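You operate a simulated robot arm through the tools that you are given. There is no shell and no other tool.

You are at the controls of a simulated robot arm. One attempt, no reset.

TASK
Cover the seed in the white pot with one dipper of compost and water it.
Fine: green dipper and yellow jug back, box shut, nothing spilt. Set down upright: green dipper, yellow jug.

It is judged by the outcome, as a careful person would: the job done as asked, and still so three seconds after it is handed in. It fails if anything else is knocked over, pushed out of place, dropped, spilled or broken. A push-on lid holds only when it is set on centred and level and pressed home; a screw cap is set on level and turned clockwise until tight.

THE ROBOT
A 7-joint arm with a two-finger parallel gripper, fixed in place. Base frame: the origin is on the floor under the middle of its stand, x ahead of it, y to its left, z up; the work surface is at about z = 760. Readings come in mm, rad, newtons and seconds.
With the tool pointing down near the work surface it reaches from about 300 to 700 mm from the base axis. Its first joint turns from -1.152 to 1.152 rad. Payload 1.57 kg.
The TCP is the grasp point between the finger pads, 30 mm short of the fingertips. In the tool frame z runs along the fingers and y along their closing line. The gripper opens to 110 mm. The fingers are 24 mm wide and 12 mm thick; the gripper's body (48 by 112 mm) begins 78 mm behind the TCP.
Orientation is that of the tool frame in the base frame, as a unit quaternion [x, y, z, w]. With the fingers straight down and closing along the base's y, the tool's x points along the base's -x, its y along +y and its z along -z.

THE INTERFACE
- The arm moves only by the tool step_arm. Its argument "moves" is a list of rows, each a list of 7 numbers: the shift along the base's x, y, z in mm, then the turn, a rotation vector about the base's x, y, z in rad, then the gripper command, from -1 (fully open) to 1 (shut), values between in proportion. In form: [[tx, ty, tz, wx, wy, wz, hand], ...]. A call has 1 to 20 rows; each row is the pose to reach, as a shift and turn from the pose commanded when the call began. Each row takes 0.2 s and may step no farther than 50 mm and 0.15 rad from the row before; otherwise, or with a gripper value out of range, the whole call is refused. A pose out of reach is approached as far as the arm can. The call stops where the force on the tool passes 70 N (or 10 N more than at its start, if that is more) or the arm is blocked; 0.2 s more then pass. Each finger travels about 108 mm/s and halts on what it meets, pressing with about 42 N; the grip force reading is that of the motor and also rises with nothing between the fingers. The clock runs only during rows and for 0.2 s after the last one: add rows that repeat a pose to give the fingers time. The reply holds the time, the measured pose of the TCP, the force on the tool along the base axes, the opening and the grip force, in the units named above and with some noise, with the torque about the TCP (base axes, N m) and any sound that the robot's microphone picked up, and new pictures: "pictures" is both (left out), scene, wrist or none.
- Cameras (640 x 400 px; columns grow to the right, rows downward): "scene" is fixed at [170.3, -398.6, 1396.9]; the picture's right is [0.72, -0.70, 0.00], its down [-0.45, -0.46, -0.76] and it looks along [0.53, 0.55, -0.65] (base axes); focal length 241 px, centre (320, 200). "wrist" rides on the gripper at [70, 16, -141] in the tool frame; the picture's right is [-0.23, 0.97, 0.00], its down [-0.86, -0.20, -0.48] and it looks along [-0.47, -0.11, 0.88] (tool axes); focal length 222 px, centre (320, 200). There is no depth. A picture from a camera that has moved, and an enlarged one, comes with that camera's place and axes in the base frame and with its lens.
- zoom(camera, box): a new picture of the part [left, top, right, bottom] of that camera's present view, enlarged. The clock stands still meanwhile.
- close_job(): hands the job in; it is judged then, once.

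Places have to be worked out from the pictures, the camera data and where the tool is seen. Open the gripper and draw the arm clear of the work before you hand the job in, unless the task says otherwise.

The tools are called after "Call:" as name(argument=value, ...) on one line, values as JSON. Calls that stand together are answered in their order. step_arm: Moves the arm, as the interface text tells. Its arguments: {"type":"object","properties":{"moves":{"type":"array"},"pictures":{"type":"string","enum":["both","scene","wrist","none"]}},"required":["moves"]} The other tools are called the same way: zoom (camera, box) takes an enlarged picture of a part of a camera's view; close_job () hands the job in.

At the start:

```text
t: 0.0
position: [400.2, -3.6, 1216.0]
ee_rot: [0.0, 1.0, 0.0, 0.0]
ft_force: [-0.7, 0.0, 0.0]
torque: [-0.03, 0.02, 0.01]
finger_gap: 110.1
grasp_force: 0.1
```

scene: 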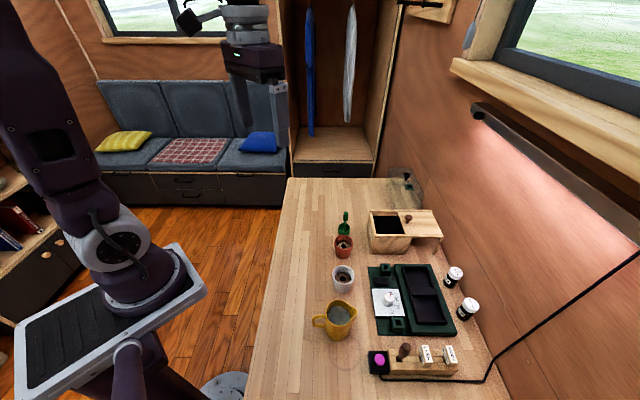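
wrist: 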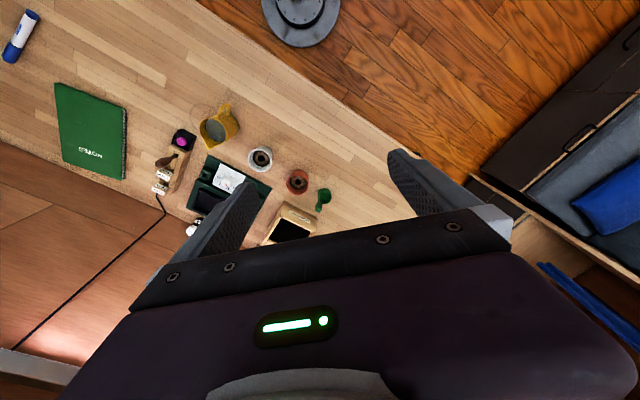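

I'll start by looking at the work area enlarged to identify and locate the items.

Call:
zoom(camera="scene", box=[300, 160, 480, 280])

Call:
zoom(camera="scene", box=[300, 260, 480, 380])

Call:
zoom(camera="wrist", box=[140, 80, 350, 250])

```text
3.33 times, centred on (390, 220) of scene
camera zoom: at [170.3, -398.6, 1396.9], right [0.72, -0.7, 0.0], down [-0.45, -0.46, -0.76], along [0.53, 0.55, -0.65], focal length 804 px, centre (87, 133)
```

zoom: 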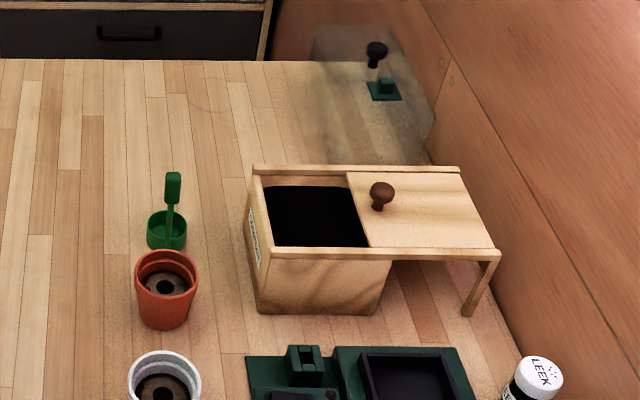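

```text
3.33 times, centred on (390, 320) of scene
camera zoom: at [170.3, -398.6, 1396.9], right [0.72, -0.7, 0.0], down [-0.45, -0.46, -0.76], along [0.53, 0.55, -0.65], focal length 804 px, centre (87, -200)
```

zoom: 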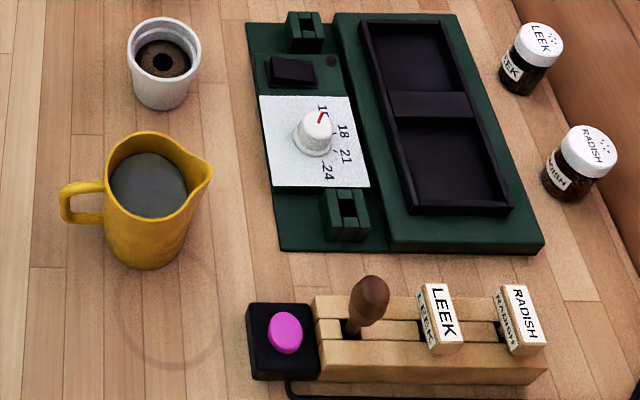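

```text
2.35 times, centred on (245, 165) of wrist
camera zoom: at [328.3, 13.0, 1357.4], right [0.23, 0.97, 0.0], down [0.86, -0.2, 0.48], along [0.47, -0.11, -0.88], focal length 523 px, centre (496, 282)
```

zoom: 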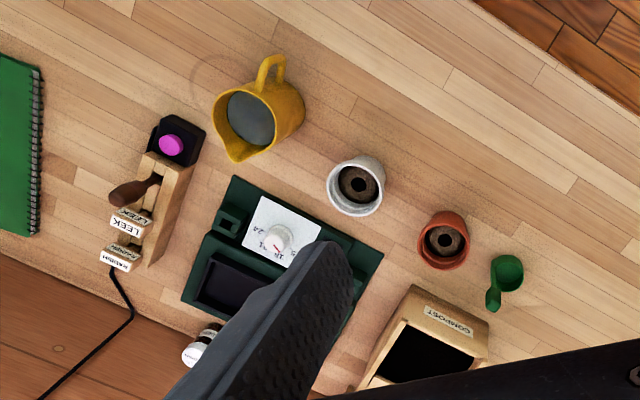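

The box is half open (sliding lid pushed aside), with the dipper, red pot, white pot and jug along a diagonal. I'll move the arm above the pots for a closer overhead look.

Call:
step_arm(moves=[[10, -30, -22, 0, 0, 0, -1], [20, -60, -44, 0, 0, 0, -1], [30, -90, -66, 0, 0, 0, -1], [40, -120, -90, 0, 0, 0, -1], [50, -146, -116, 0, 0, 0, -1], [50, -146, -116, 0, 0, 0, -1]])

```text
t: 1.4
position: [447.8, -149.9, 1099.3]
ee_rot: [0.001, 1.0, 0.0, 0.0]
ft_force: [0.3, 0.4, 0.4]
torque: [0.04, 0.0, 0.02]
finger_gap: 110.1
grasp_force: 0.0
camera wrist: at [377.9, -133.7, 1241.7], right [0.23, 0.97, 0.0], down [0.85, -0.2, 0.48], along [0.47, -0.11, -0.88], focal length 222 px, centre (320, 200)
```

scene: 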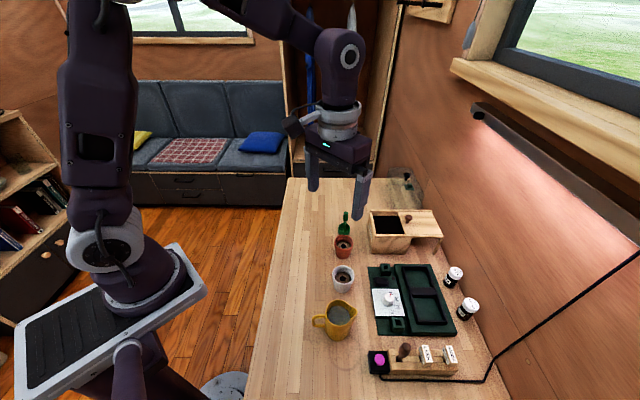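
wrist: 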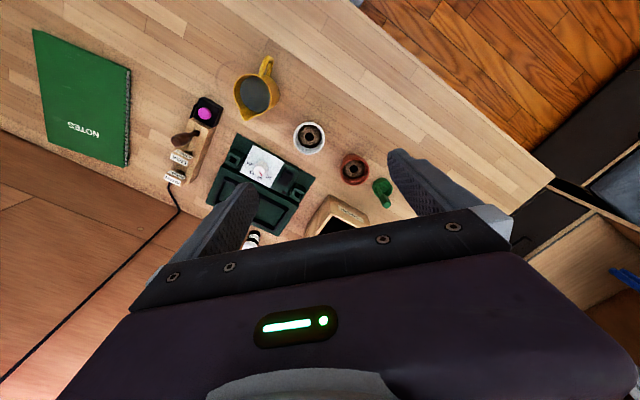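

The pots are between the fingers in the wrist view; zooming for detail and triangulation.

Call:
zoom(camera="wrist", box=[280, 110, 400, 240])

Call:
zoom(camera="wrist", box=[220, 40, 340, 160])

```text
3.08 times, centred on (340, 175) of wrist
camera zoom: at [377.9, -133.7, 1241.7], right [0.23, 0.97, 0.0], down [0.85, -0.2, 0.48], along [0.47, -0.11, -0.88], focal length 684 px, centre (258, 277)
```

zoom: 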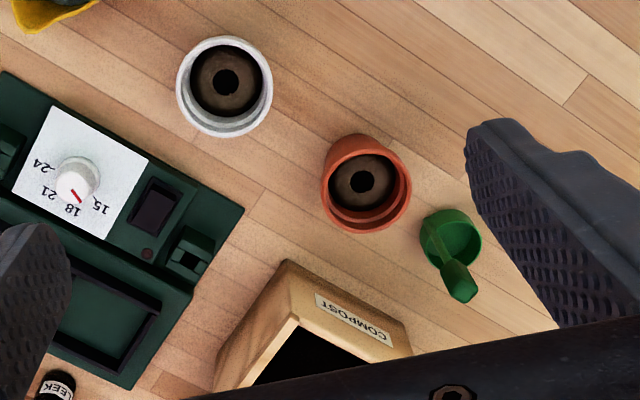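

```text
3.33 times, centred on (280, 100) of wrist
camera zoom: at [377.9, -133.7, 1241.7], right [0.23, 0.97, 0.0], down [0.85, -0.2, 0.48], along [0.47, -0.11, -0.88], focal length 740 px, centre (453, 533)
```

zoom: 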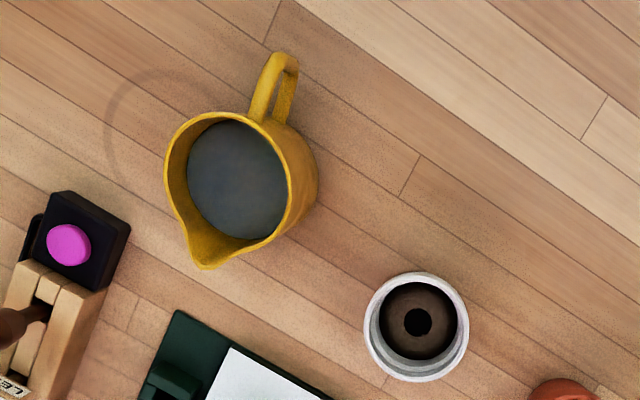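

The dipper appears to have a vertical handle at the rim with its tip at about (609,-60,873). Moving above the box to see its opening and compost level, and the dipper.

Call:
step_arm(moves=[[40, 0, -10, 0, 0, 0, -1], [80, 0, -20, 0, 0, 0, -1], [120, 0, -30, 0, 0, 0, -1], [160, 0, -40, 0, 0, 0, -1], [190, 0, -50, 0, 0, 0, -1], [190, 0, -50, 0, 0, 0, -1]])

Call:
zoom(camera="wrist", box=[240, 60, 400, 220])

```text
t: 2.8
position: [638.8, -148.4, 1049.6]
ee_rot: [0.0, 1.0, -0.001, -0.001]
ft_force: [0.2, -0.1, -0.2]
torque: [0.02, 0.04, -0.03]
finger_gap: 109.8
grasp_force: 0.1
camera wrist: at [567.9, -132.2, 1191.1], right [0.23, 0.97, 0.0], down [0.86, -0.2, 0.48], along [0.47, -0.11, -0.88], focal length 222 px, centre (320, 200)
```

scene: 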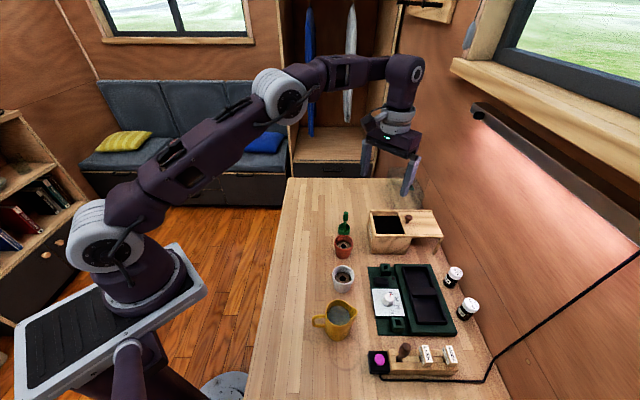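
wrist: 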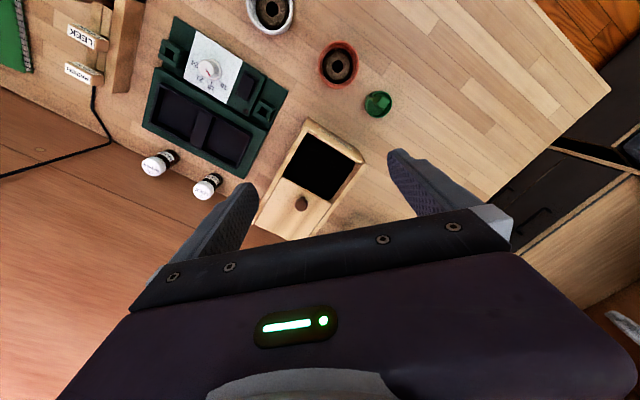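

```text
2.50 times, centred on (320, 140) of wrist
camera zoom: at [567.9, -132.2, 1191.1], right [0.23, 0.97, 0.0], down [0.86, -0.2, 0.48], along [0.47, -0.11, -0.88], focal length 555 px, centre (320, 350)
```

zoom: 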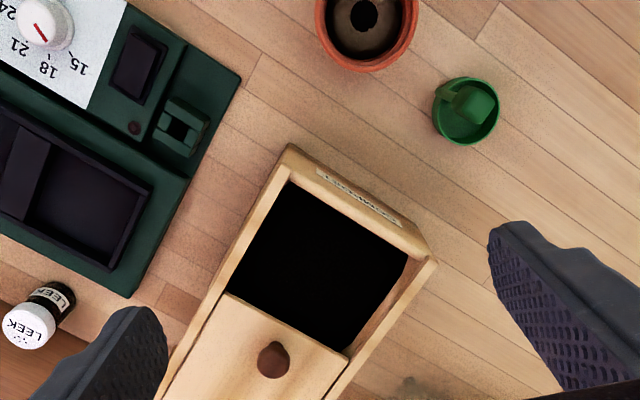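

The opening centre is near (700,-166) at z≈848; the dipper cup centre near (628,-46) with its handle on the -x,-y side. I'll zoom in more on the dipper and the lid/box.

Call:
zoom(camera="wrist", box=[350, 80, 410, 120])

Call:
zoom(camera="scene", box=[325, 205, 365, 265])

Call:
zoom(camera="scene", box=[360, 190, 460, 265])

Call:
zoom(camera="wrist", box=[250, 110, 390, 250])

```text
10.00 times, centred on (380, 100) of wrist
camera zoom: at [567.9, -132.2, 1191.1], right [0.23, 0.97, 0.0], down [0.86, -0.2, 0.48], along [0.47, -0.11, -0.88], focal length 2221 px, centre (-280, 1200)
```

zoom: 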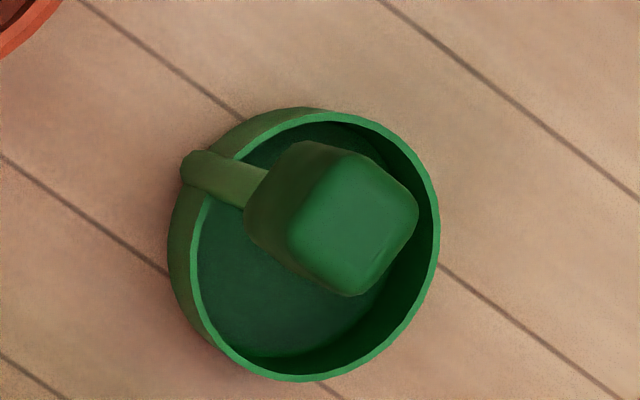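

```text
6.67 times, centred on (345, 235) of scene
camera zoom: at [170.4, -398.6, 1396.9], right [0.72, -0.7, 0.0], down [-0.45, -0.46, -0.76], along [0.53, 0.55, -0.65], focal length 1609 px, centre (153, -33)
```

zoom: 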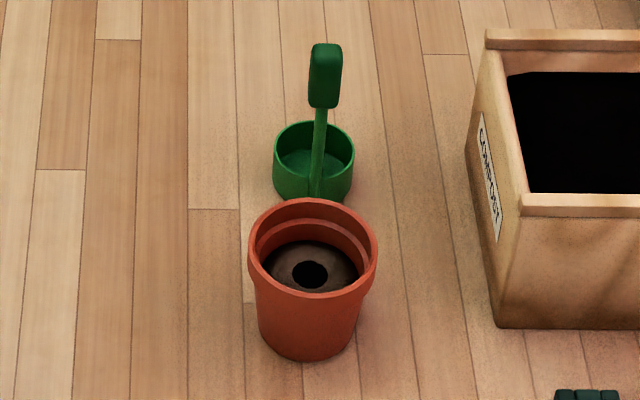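

```text
5.33 times, centred on (410, 228) of scene
camera zoom: at [170.4, -398.6, 1396.9], right [0.72, -0.7, 0.0], down [-0.45, -0.46, -0.76], along [0.53, 0.55, -0.65], focal length 1287 px, centre (-160, 53)
```

zoom: 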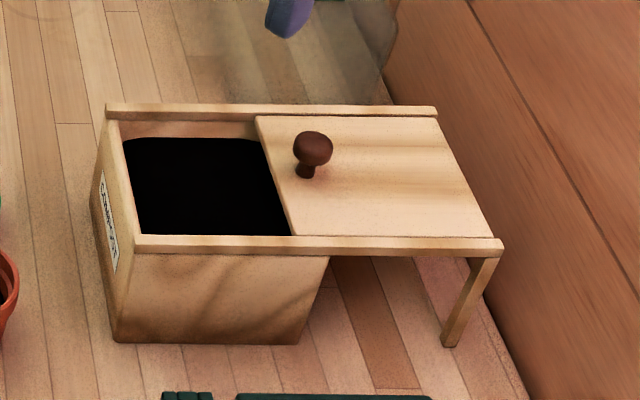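

```text
2.86 times, centred on (320, 180) of wrist
camera zoom: at [567.9, -132.2, 1191.1], right [0.23, 0.97, 0.0], down [0.86, -0.2, 0.48], along [0.47, -0.11, -0.88], focal length 635 px, centre (320, 257)
```

zoom: 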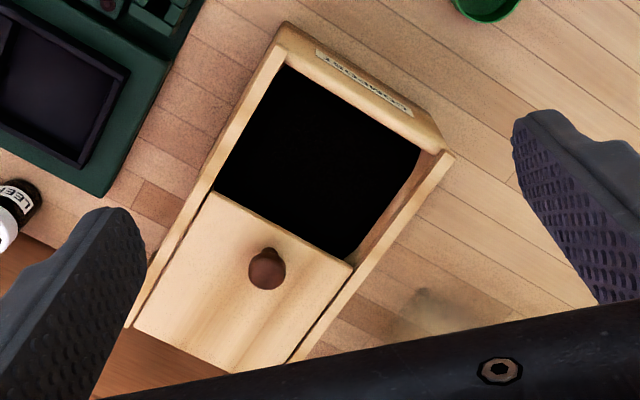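

The dipper's grip block (~14 mm square, z≈838–873) sits above the rim, cup on the +v (≈[0.69,0.72]) side. Before grasping I'll rehearse the dump orientation empty and high above the pots: first move back and yaw 46°.

Call:
step_arm(moves=[[-27, 3, 8, 0, 0, 0.133, -1], [-54, 6, 16, 0, 0, 0.267, -1], [-81, 9, 24, 0, 0, 0.4, -1], [-108, 12, 32, 0, 0, 0.533, -1], [-135, 15, 40, 0, 0, 0.667, -1], [-160, 18, 50, 0, 0, 0.8, -1], [-160, 18, 50, 0, 0, 0.8, -1]])

```text
t: 4.4
position: [479.8, -131.6, 1100.1]
ee_rot: [-0.39, 0.921, 0.0, 0.001]
ft_force: [-0.3, -0.2, 0.5]
torque: [0.01, -0.04, 0.0]
finger_gap: 109.9
grasp_force: 0.1
camera wrist: at [417.6, -170.3, 1241.8], right [-0.54, 0.84, 0.0], down [0.74, 0.48, 0.48], along [0.4, 0.26, -0.88], focal length 222 px, centre (320, 200)
```

scene: 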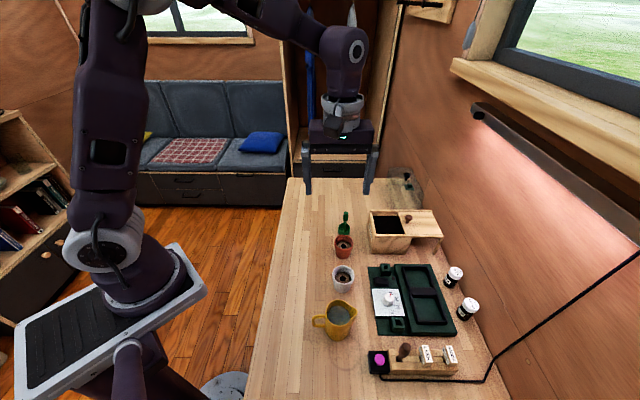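
wrist: 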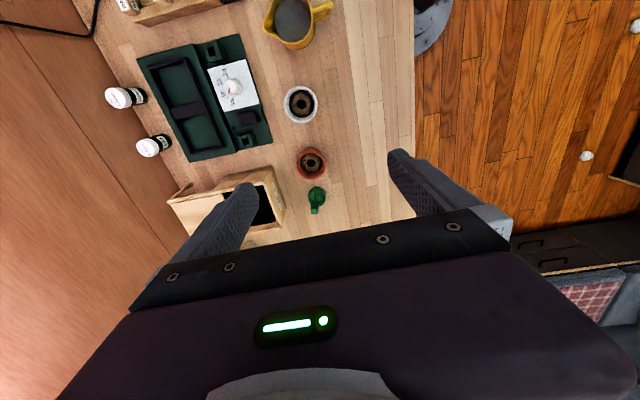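

Yaw is fine. Now rehearse the dump lean (tool tipping to point along -v, 75°) at a safe height.

Call:
step_arm(moves=[[3.5, 0, -10, -0.0939, 0.0913, 0, -1], [7, 0, -20, -0.1878, 0.1826, 0, -1], [10.5, 0, -30, -0.2818, 0.2739, 0, -1], [14, 0, -40, -0.3757, 0.3652, 0, -1], [17.5, 0, -50, -0.4696, 0.4565, 0, -1], [21, 0, -60, -0.5636, 0.5478, 0, -1], [24.5, 0, -70, -0.6575, 0.6391, 0, -1], [28, 0, -80, -0.7514, 0.7305, 0, -1], [31.5, 0, -90, -0.8453, 0.8218, 0, -1], [35, 0, -100, -0.9393, 0.9131, 0, -1], [35, 0, -100, -0.9393, 0.9131, 0, -1]])

```text
t: 6.8
position: [514.2, -130.4, 1000.2]
ee_rot: [-0.309, 0.73, -0.237, -0.561]
ft_force: [0.0, -0.2, -0.1]
torque: [-0.01, 0.01, 0.0]
finger_gap: 109.9
grasp_force: 0.0
camera wrist: at [584.4, -34.6, 1103.6], right [-0.66, 0.72, -0.22], down [0.62, 0.35, -0.7], along [-0.43, -0.6, -0.68], focal length 222 px, centre (320, 200)
```

scene: 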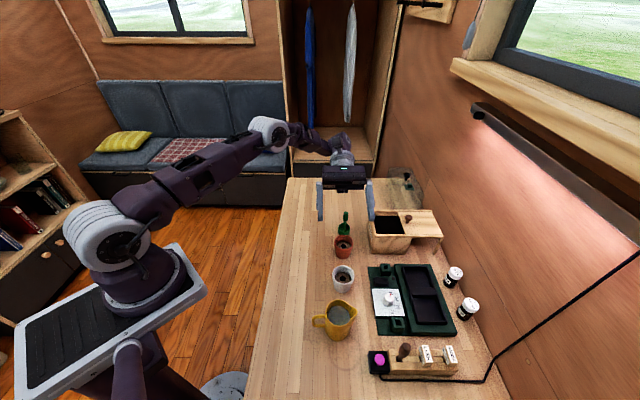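
wrist: 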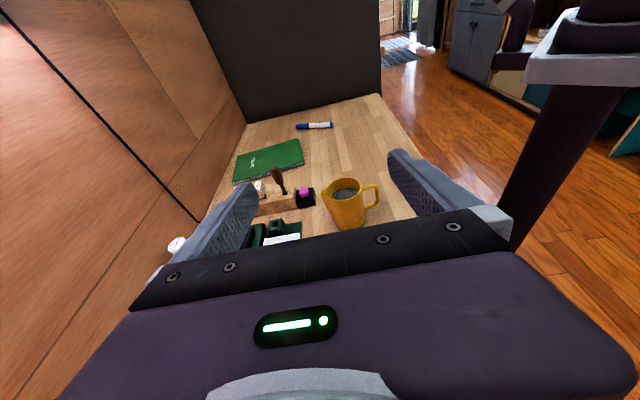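

The dump orientation is reachable. Now rotate to the grasp orientation (tool leaning 45° toward +v), ending behind/above the dipper handle, with gripper part-closed to ~50 mm.

Call:
step_arm(moves=[[3, 1, 0, 0.1001, -0.0973, 0, -0.5], [6, 2, 0, 0.2002, -0.1946, 0, 0.1], [9, 3, 0, 0.3003, -0.2919, 0, 0.1], [12, 4, 0, 0.4004, -0.3892, 0, 0.1], [15, 5, 0, 0.5005, -0.4865, 0, 0.1], [18, 6, 0, 0.6006, -0.5838, 0, 0.1], [21, 7, 0, 0.7007, -0.6811, 0, 0.1], [24, 8, 0, 0.8008, -0.7784, 0, 0.1], [27, 9, 0, 0.9009, -0.8757, 0, 0.1], [30, 10, -4, 1.001, -0.973, 0, 0.1], [33, 11, -12, 1.1011, -1.0703, 0, 0.1], [36, 13, -20, 1.2012, -1.1676, 0, 0.1], [39, 14, -28, 1.3013, -1.2649, 0, 0.1], [42, 15.5, -36, 1.4014, -1.3622, 0, 0.1], [45.6, 16.6, -42, 1.5015, -1.4595, 0, 0.1], [45.6, 16.6, -42, 1.5015, -1.4595, 0, 0.1]])

```text
t: 10.2
position: [559.9, -114.4, 957.3]
ee_rot: [-0.36, 0.851, 0.148, 0.352]
ft_force: [0.4, 0.2, 0.8]
torque: [-0.02, 0.01, -0.03]
finger_gap: 49.5
grasp_force: 0.1
camera wrist: at [442.8, -210.3, 1008.7], right [-0.59, 0.79, 0.16], down [0.33, 0.05, 0.94], along [0.74, 0.61, -0.29], focal length 222 px, centre (320, 200)
```

scene: 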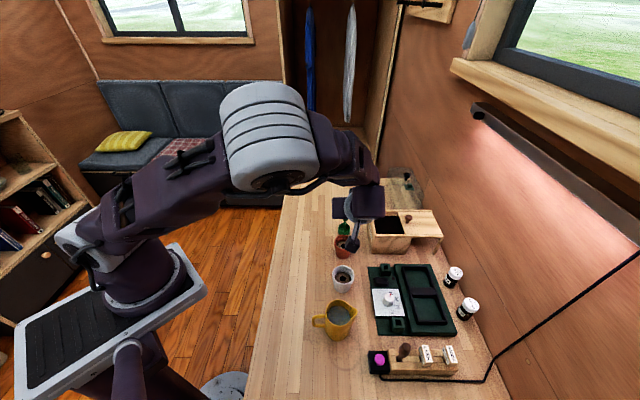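
wrist: 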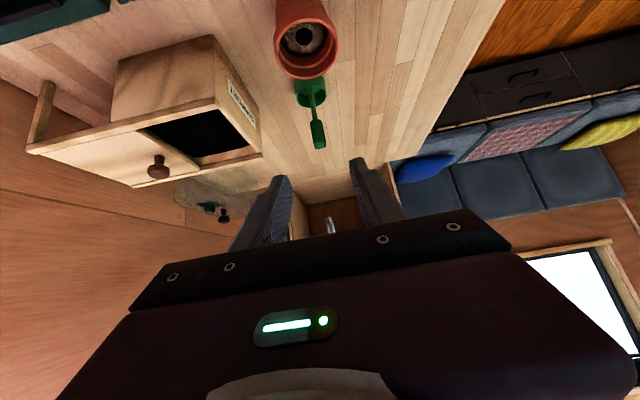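

Orientation achieved. Zooming the wrist view on the dipper to refine the handle's location.

Call:
zoom(camera="wrist", box=[270, 60, 370, 180])

Call:
zoom(camera="wrist", box=[160, 160, 400, 260])

Call:
zoom(camera="scene", box=[320, 170, 420, 270])

```text
3.33 times, centred on (320, 120) of wrist
camera zoom: at [442.8, -210.3, 1008.7], right [-0.59, 0.79, 0.16], down [0.33, 0.05, 0.94], along [0.74, 0.61, -0.29], focal length 740 px, centre (320, 467)
```

zoom: 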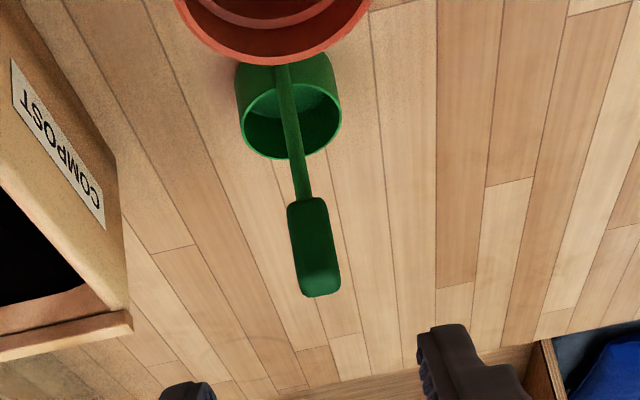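

```text
2.67 times, centred on (280, 210) of wrist
camera zoom: at [442.8, -210.3, 1008.7], right [-0.59, 0.79, 0.16], down [0.33, 0.05, 0.94], along [0.74, 0.61, -0.29], focal length 592 px, centre (427, 173)
```

zoom: 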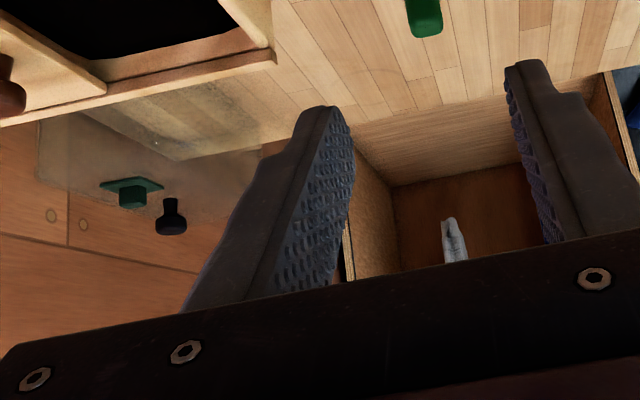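

```text
4.00 times, centred on (370, 220) of scene
camera zoom: at [170.3, -398.6, 1396.9], right [0.72, -0.7, 0.0], down [-0.45, -0.46, -0.76], along [0.53, 0.55, -0.65], focal length 965 px, centre (120, 120)
```

zoom: 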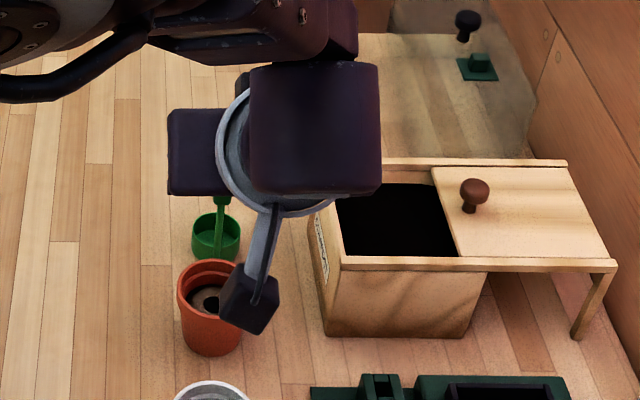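

The handle block lies at about (614,-58,860), laterally aligned with the tool. Advancing along the tool axis to straddle it.

Call:
step_arm(moves=[[-6.9, -6.4, -9.5, 0, 0, 0, 0.1], [8.4, 9.3, -31.4, 0, 0, 0, 0.1], [23.6, 25, -53.4, 0, 0, 0, 0.1], [38.9, 40.7, -75.3, 0, 0, 0, 0.1], [46, 48, -86, 0, 0, 0, 0.1], [54.1, 56.4, -97.3, 0, 0, 0, 0.1], [54.1, 56.4, -97.3, 0, 0, 0, 0.1]])

Call:
zoom(camera="wrist", box=[220, 80, 420, 240])

Call:
zoom(camera="scene", box=[320, 180, 400, 260])

```text
t: 11.8
position: [614.3, -58.9, 861.1]
ee_rot: [-0.359, 0.851, 0.148, 0.352]
ft_force: [-0.5, -0.2, -0.5]
torque: [0.0, 0.03, 0.01]
finger_gap: 49.7
grasp_force: 0.1
camera wrist: at [497.1, -154.0, 912.0], right [-0.59, 0.79, 0.16], down [0.33, 0.05, 0.94], along [0.74, 0.61, -0.29], focal length 222 px, centre (320, 200)
```

scene: 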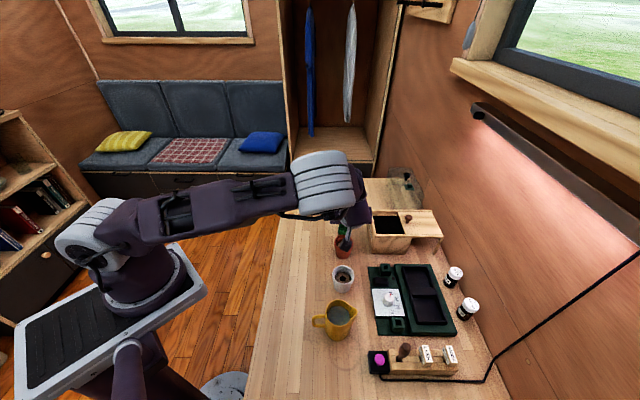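
wrist: 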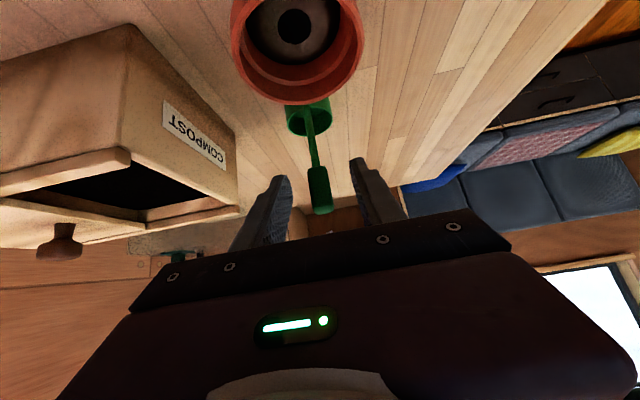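

```text
2.50 times, centred on (320, 160) of wrist
camera zoom: at [497.1, -154.0, 912.0], right [-0.59, 0.79, 0.16], down [0.33, 0.05, 0.94], along [0.74, 0.61, -0.29], focal length 555 px, centre (320, 300)
```

zoom: 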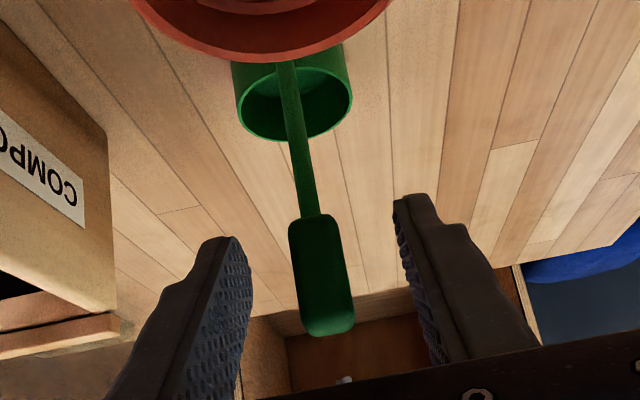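

```text
5.00 times, centred on (360, 220) of scene
camera zoom: at [170.4, -398.6, 1396.9], right [0.72, -0.7, 0.0], down [-0.45, -0.46, -0.76], along [0.53, 0.55, -0.65], focal length 1207 px, centre (120, 100)
```

zoom: 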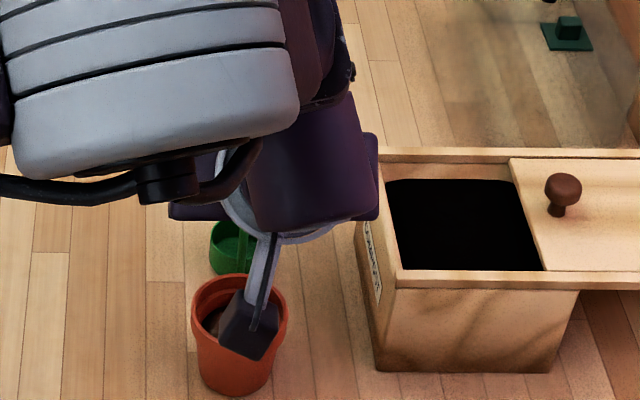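

The block is centred between the pads at the TCP. Closing the gripper.

Call:
step_arm(moves=[[0, 0, 0, 0, 0, 0, 0.5], [0, 0, 0, 0, 0, 0, 1], [0, 0, 0, 0, 0, 0, 1], [0, 0, 0, 0, 0, 0, 1]], pictures="wrist")

```text
t: 12.8
position: [613.9, -56.8, 860.6]
ee_rot: [-0.36, 0.851, 0.149, 0.352]
ft_force: [-0.7, 0.7, 0.3]
torque: [0.04, -0.03, -0.02]
finger_gap: 14.3
grasp_force: 30.9
camera wrist: at [497.0, -154.2, 912.2], right [-0.59, 0.79, 0.16], down [0.33, 0.05, 0.94], along [0.74, 0.61, -0.29], focal length 222 px, centre (320, 200)
```

wrist: 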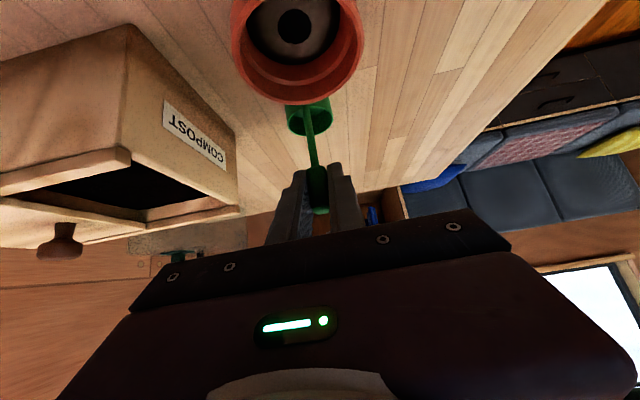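

Gripped (gap 14.3 mm). Lifting straight up.

Call:
step_arm(moves=[[0, 0, 10, 0, 0, 0, 1], [0, 0, 35, 0, 0, 0, 1], [0, 0, 70, 0, 0, 0, 1], [0, 0, 105, 0, 0, 0, 1], [0, 0, 130, 0, 0, 0, 1], [0, 0, 130, 0, 0, 0, 1]])

Call:
zoom(camera="wrist", box=[220, 80, 420, 240])

```text
t: 14.2
position: [614.1, -58.3, 990.6]
ee_rot: [-0.361, 0.851, 0.148, 0.351]
ft_force: [0.6, 0.6, -0.9]
torque: [0.01, 0.0, -0.01]
finger_gap: 14.4
grasp_force: 30.4
camera wrist: at [497.0, -153.6, 1042.0], right [-0.59, 0.79, 0.16], down [0.33, 0.05, 0.94], along [0.74, 0.61, -0.29], focal length 222 px, centre (320, 200)
```

scene: 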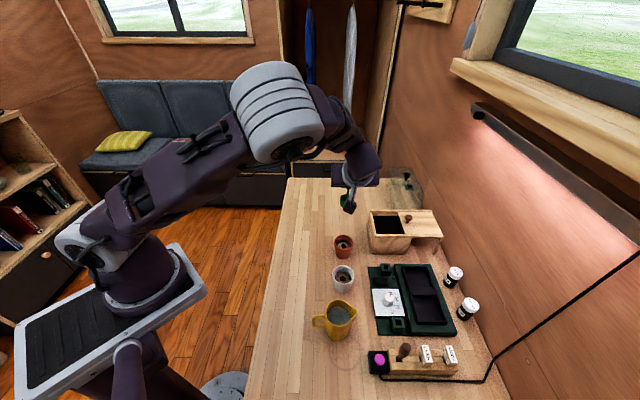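
wrist: 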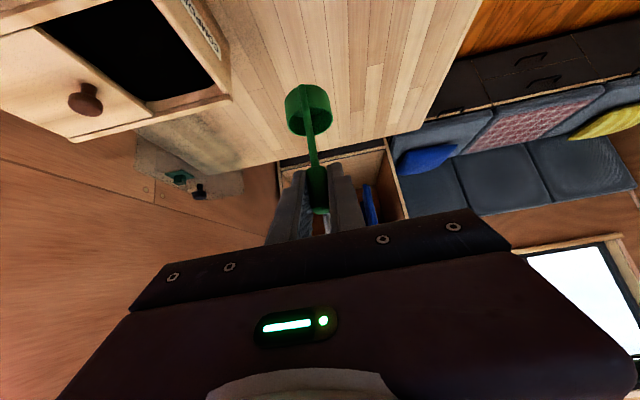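

```text
2.50 times, centred on (320, 160) of wrist
camera zoom: at [497.0, -153.6, 1042.0], right [-0.59, 0.79, 0.16], down [0.33, 0.05, 0.94], along [0.74, 0.61, -0.29], focal length 555 px, centre (320, 300)
```

zoom: 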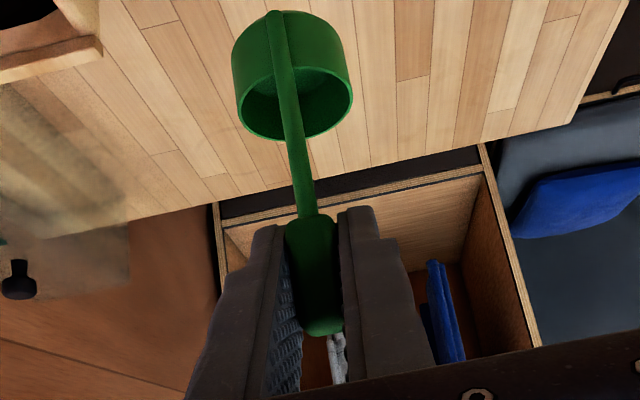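

Dipper is firmly held and upright. Moving it over the box opening (cup centre at about (697,-165)), staying high.

Call:
step_arm(moves=[[17, -30, 0, 0, 0, 0, 1], [34, -60, 0, 0, 0, 0, 1], [51, -90, 0, 0, 0, 0, 1], [67, -120.5, 0, 0, 0, 0, 1], [67, -120.5, 0, 0, 0, 0, 1]])

Call:
zoom(camera="scene", box=[340, 150, 460, 270])

Call:
zoom(camera="wrist", box=[200, 40, 440, 230])

```text
t: 15.4
position: [679.9, -178.4, 991.8]
ee_rot: [-0.361, 0.851, 0.149, 0.351]
ft_force: [0.0, 0.0, -0.1]
torque: [0.0, 0.0, 0.02]
finger_gap: 14.3
grasp_force: 30.9
camera wrist: at [563.0, -274.4, 1042.9], right [-0.59, 0.79, 0.16], down [0.33, 0.05, 0.94], along [0.74, 0.61, -0.29], focal length 222 px, centre (320, 200)
```

scene: 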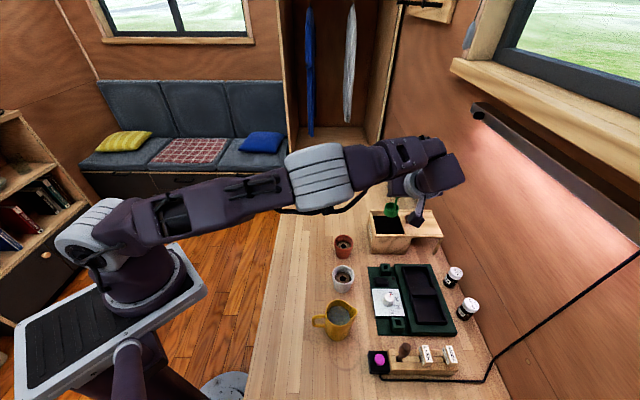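
wrist: 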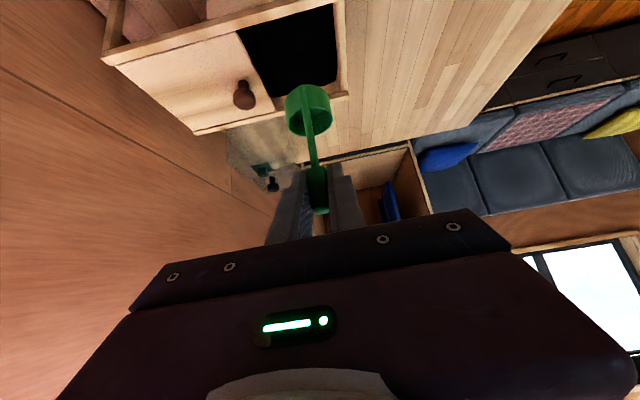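

```text
3.33 times, centred on (400, 210) of scene
camera zoom: at [170.4, -398.6, 1396.9], right [0.72, -0.7, 0.0], down [-0.45, -0.46, -0.76], along [0.53, 0.55, -0.65], focal length 804 px, centre (53, 167)
```

zoom: 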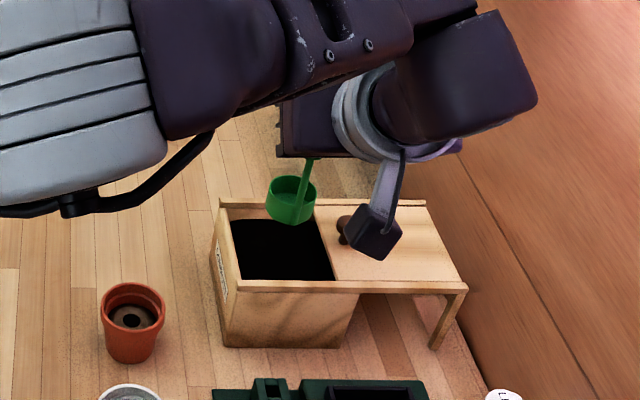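

```text
2.11 times, centred on (320, 135) of wrist
camera zoom: at [563.0, -274.4, 1042.9], right [-0.59, 0.79, 0.16], down [0.33, 0.05, 0.94], along [0.74, 0.61, -0.29], focal length 468 px, centre (320, 337)
```

zoom: 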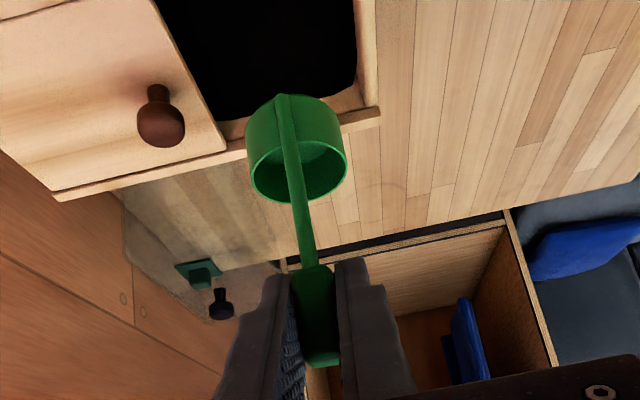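

Now testing whether the arm reaches the tilted scooping pose (dipper tipped 45° toward +v) while still above the box.

Call:
step_arm(moves=[[6, 6, 0, -0.094, 0.0912, 0, 1], [12, 12, 0, -0.188, 0.1824, 0, 1], [19, 19, 0, -0.282, 0.2736, 0, 1], [25, 25, 0, -0.376, 0.3648, 0, 1], [31, 32, 0, -0.47, 0.456, 0, 1], [37.5, 38.4, -5, -0.563, 0.547, 0, 1], [37.5, 38.4, -5, -0.563, 0.547, 0, 1]])

Call:
zoom(camera="scene", box=[340, 150, 460, 270])

Call:
zoom(camera="wrist", box=[200, 40, 440, 230])

```text
t: 17.0
position: [671.0, -133.5, 979.8]
ee_rot: [-0.39, 0.921, -0.001, -0.002]
ft_force: [-0.4, 0.7, -0.5]
torque: [-0.03, -0.06, 0.0]
finger_gap: 14.5
grasp_force: 30.9
out of reach, approached as far as the arm can: row 4, 5, 6, 7
camera wrist: at [610.6, -171.2, 1122.3], right [-0.54, 0.84, 0.0], down [0.74, 0.48, 0.48], along [0.4, 0.26, -0.88], focal length 222 px, centre (320, 200)
```

scene: 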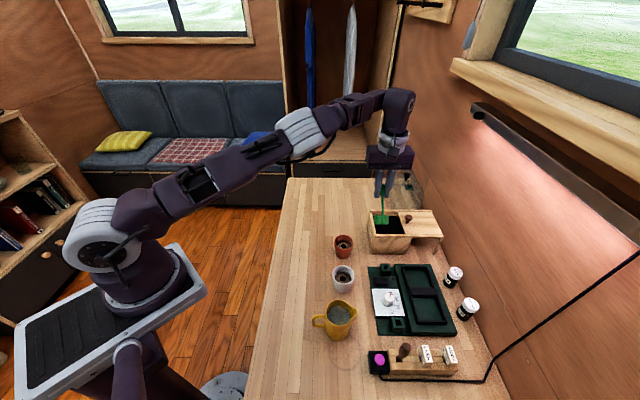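
wrist: 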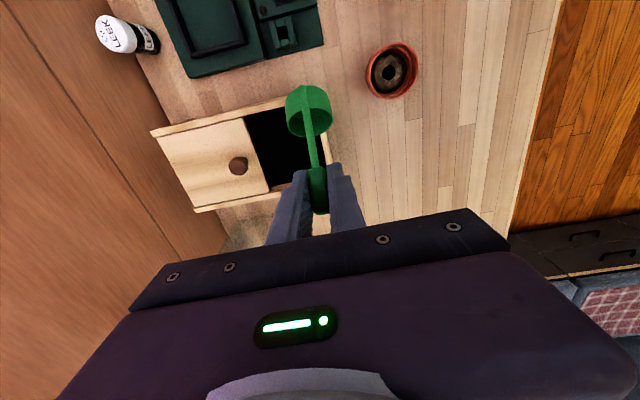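

```text
3.33 times, centred on (400, 210) of scene
camera zoom: at [170.3, -398.6, 1396.9], right [0.72, -0.7, 0.0], down [-0.45, -0.46, -0.76], along [0.53, 0.55, -0.65], focal length 804 px, centre (53, 167)
```

zoom: 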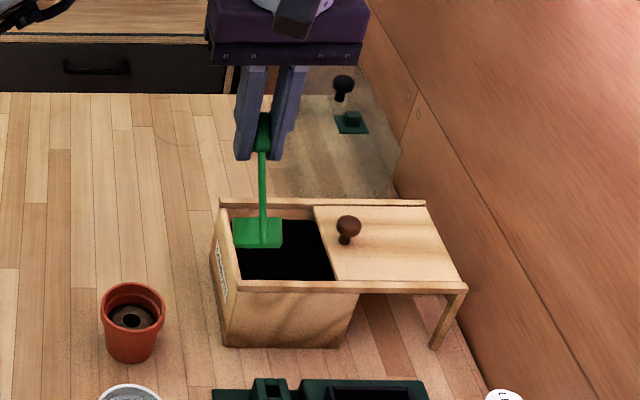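

```text
2.11 times, centred on (320, 135) of wrist
camera zoom: at [610.6, -171.2, 1122.3], right [-0.54, 0.84, 0.0], down [0.74, 0.48, 0.48], along [0.4, 0.26, -0.88], focal length 468 px, centre (320, 337)
```

zoom: 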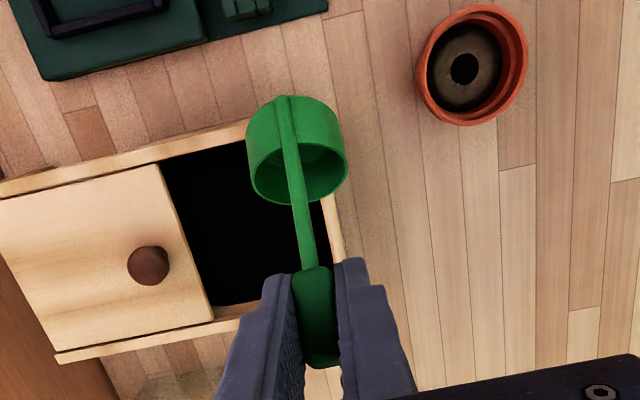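

Vertical tool only reaches radius ≈684, so the scoop must be done with the outward lean. Returning to the 45° lean (dipper upright) over the opening.

Call:
step_arm(moves=[[-7, -6, 0, 0.094, -0.0912, 0, 1], [-14, -12, 0, 0.188, -0.1824, 0, 1], [-21, -18, 0, 0.282, -0.2736, 0, 1], [-28, -24, 0, 0.376, -0.3648, 0, 1], [-35, -30, 0, 0.47, -0.456, 0, 1], [-43, -37.1, 0, 0.563, -0.547, 0, 1], [-43, -37.1, 0, 0.563, -0.547, 0, 1]], pictures="scene")

```text
t: 18.6
position: [628.7, -170.7, 981.1]
ee_rot: [-0.36, 0.851, 0.149, 0.352]
ft_force: [0.3, -0.8, -0.7]
torque: [-0.01, 0.03, 0.0]
finger_gap: 14.1
grasp_force: 30.2
```

scene: 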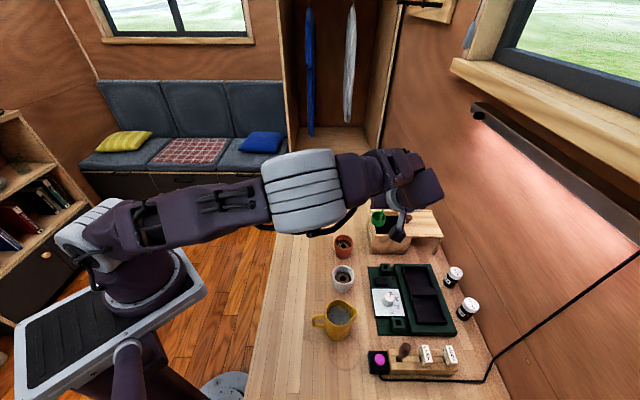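

The commanded pose is clipped to what was reached. Moving to the plunge position above the opening, just above rim height, then checking alignment.

Call:
step_arm(moves=[[23, -3, 0, 0, 0, 0, 1], [47, -6.5, 0, 0, 0, 0, 1], [47, -6.5, -18, 0, 0, 0, 1], [47, -6.5, -18, 0, 0, 0, 1]])

Call:
zoom(camera="scene", box=[350, 180, 450, 280])

Call:
zoom(camera="wrist", box=[200, 40, 440, 230])

```text
t: 19.6
position: [676.3, -176.6, 963.3]
ee_rot: [-0.36, 0.851, 0.149, 0.351]
ft_force: [-0.3, 0.1, -0.6]
torque: [0.02, -0.01, -0.01]
finger_gap: 14.3
grasp_force: 30.1
camera wrist: at [559.2, -272.4, 1013.6], right [-0.59, 0.79, 0.16], down [0.33, 0.05, 0.94], along [0.74, 0.61, -0.29], focal length 222 px, centre (320, 200)
```

scene: 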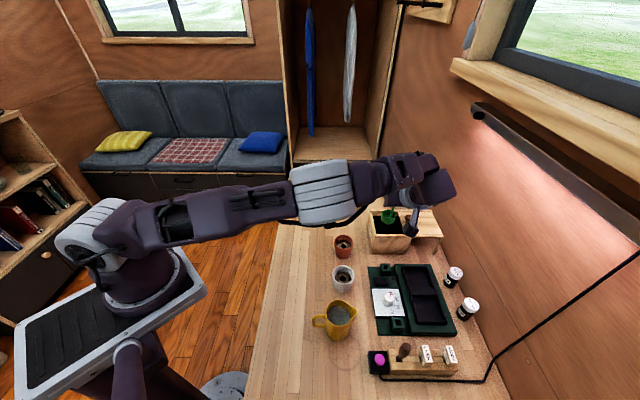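
wrist: 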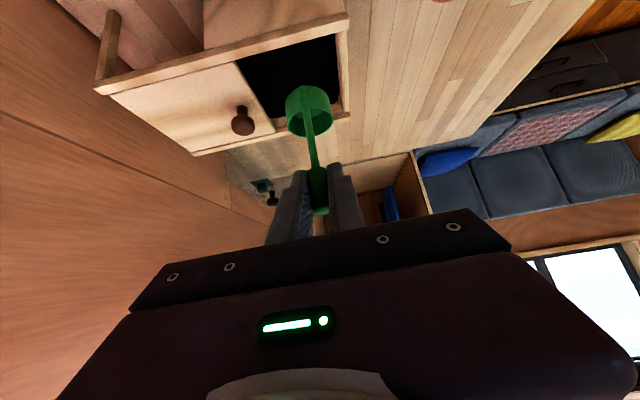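

```text
4.00 times, centred on (400, 230) of scene
camera zoom: at [170.4, -398.6, 1396.9], right [0.72, -0.7, 0.0], down [-0.45, -0.46, -0.76], along [0.53, 0.55, -0.65], focal length 965 px, centre (0, 80)
```

zoom: 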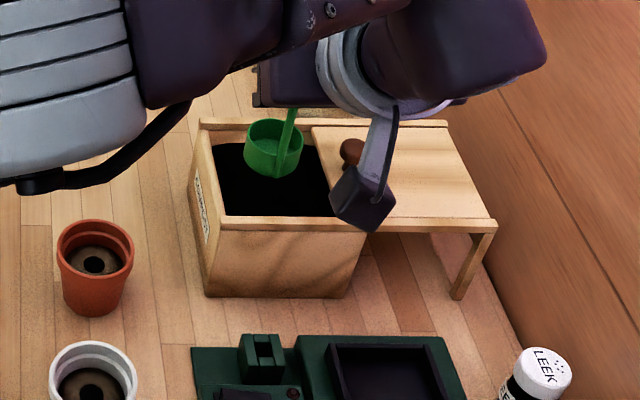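

```text
2.11 times, centred on (320, 135) of wrist
camera zoom: at [559.2, -272.4, 1013.6], right [-0.59, 0.79, 0.16], down [0.33, 0.05, 0.94], along [0.74, 0.61, -0.29], focal length 468 px, centre (320, 337)
```

zoom: 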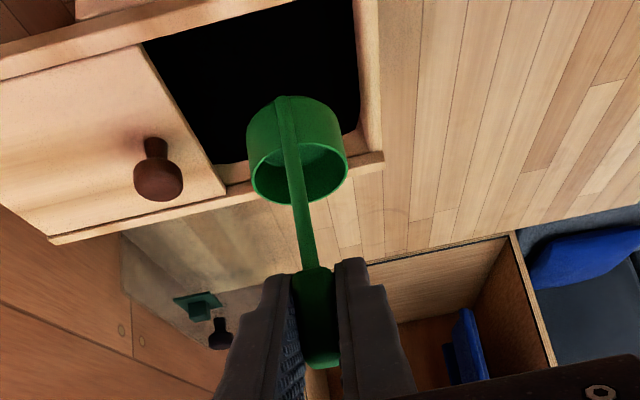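

Cup is centred within the opening. Lowering it slowly into the compost.

Call:
step_arm(moves=[[0, 0, -12, 0, 0, 0, 1], [0, 0, -24, 0, 0, 0, 1], [0, 0, -32, 0, 0, 0, 1], [0, 0, -40, 0, 0, 0, 1], [0, 0, -46, 0, 0, 0, 1], [0, 0, -52, 0, 0, 0, 1], [0, 0, -52, 0, 0, 0, 1]])

Call:
zoom(camera="scene", box=[350, 180, 450, 280])

Call:
zoom(camera="wrist", box=[200, 40, 440, 230])

```text
t: 21.2
position: [674.0, -178.6, 910.3]
ee_rot: [-0.36, 0.851, 0.148, 0.352]
ft_force: [0.0, -0.6, -0.4]
torque: [-0.02, 0.05, -0.03]
finger_gap: 14.3
grasp_force: 30.1
camera wrist: at [558.6, -272.5, 961.5], right [-0.59, 0.79, 0.16], down [0.33, 0.05, 0.94], along [0.74, 0.61, -0.29], focal length 222 px, centre (320, 200)
```

scene: 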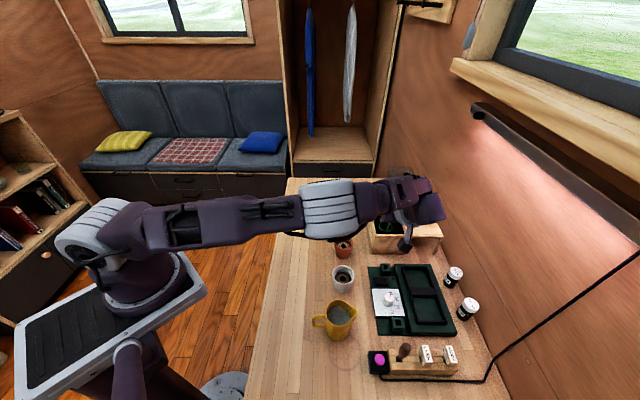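
wrist: 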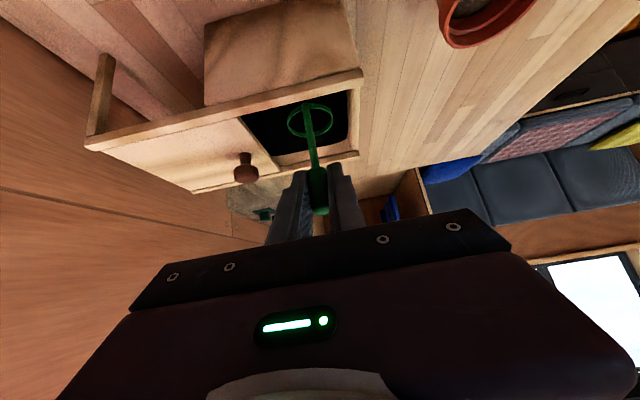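

```text
4.00 times, centred on (400, 230) of scene
camera zoom: at [170.4, -398.6, 1396.9], right [0.72, -0.7, 0.0], down [-0.45, -0.46, -0.76], along [0.53, 0.55, -0.65], focal length 965 px, centre (0, 80)
```

zoom: 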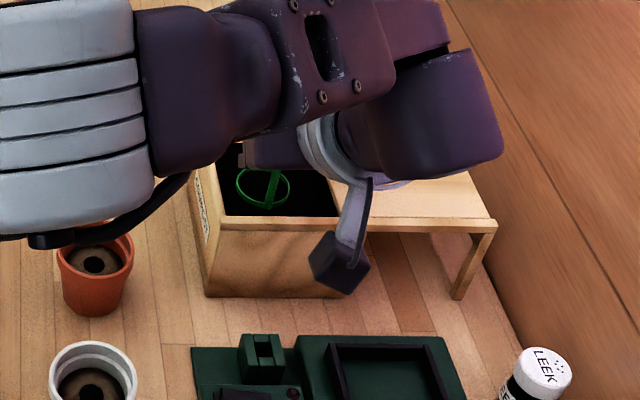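

```text
2.11 times, centred on (320, 135) of wrist
camera zoom: at [558.6, -272.5, 961.5], right [-0.59, 0.79, 0.16], down [0.33, 0.05, 0.94], along [0.74, 0.61, -0.29], focal length 468 px, centre (320, 337)
```

zoom: 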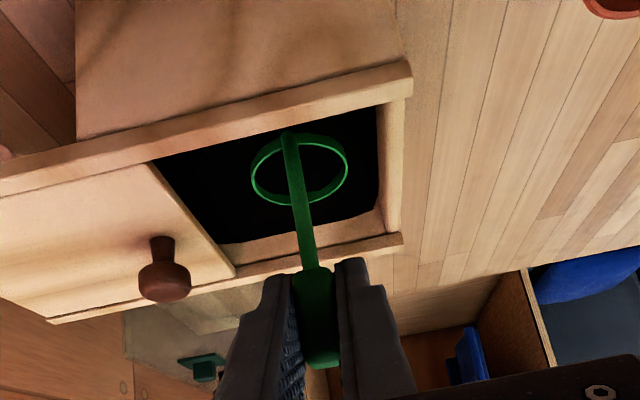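

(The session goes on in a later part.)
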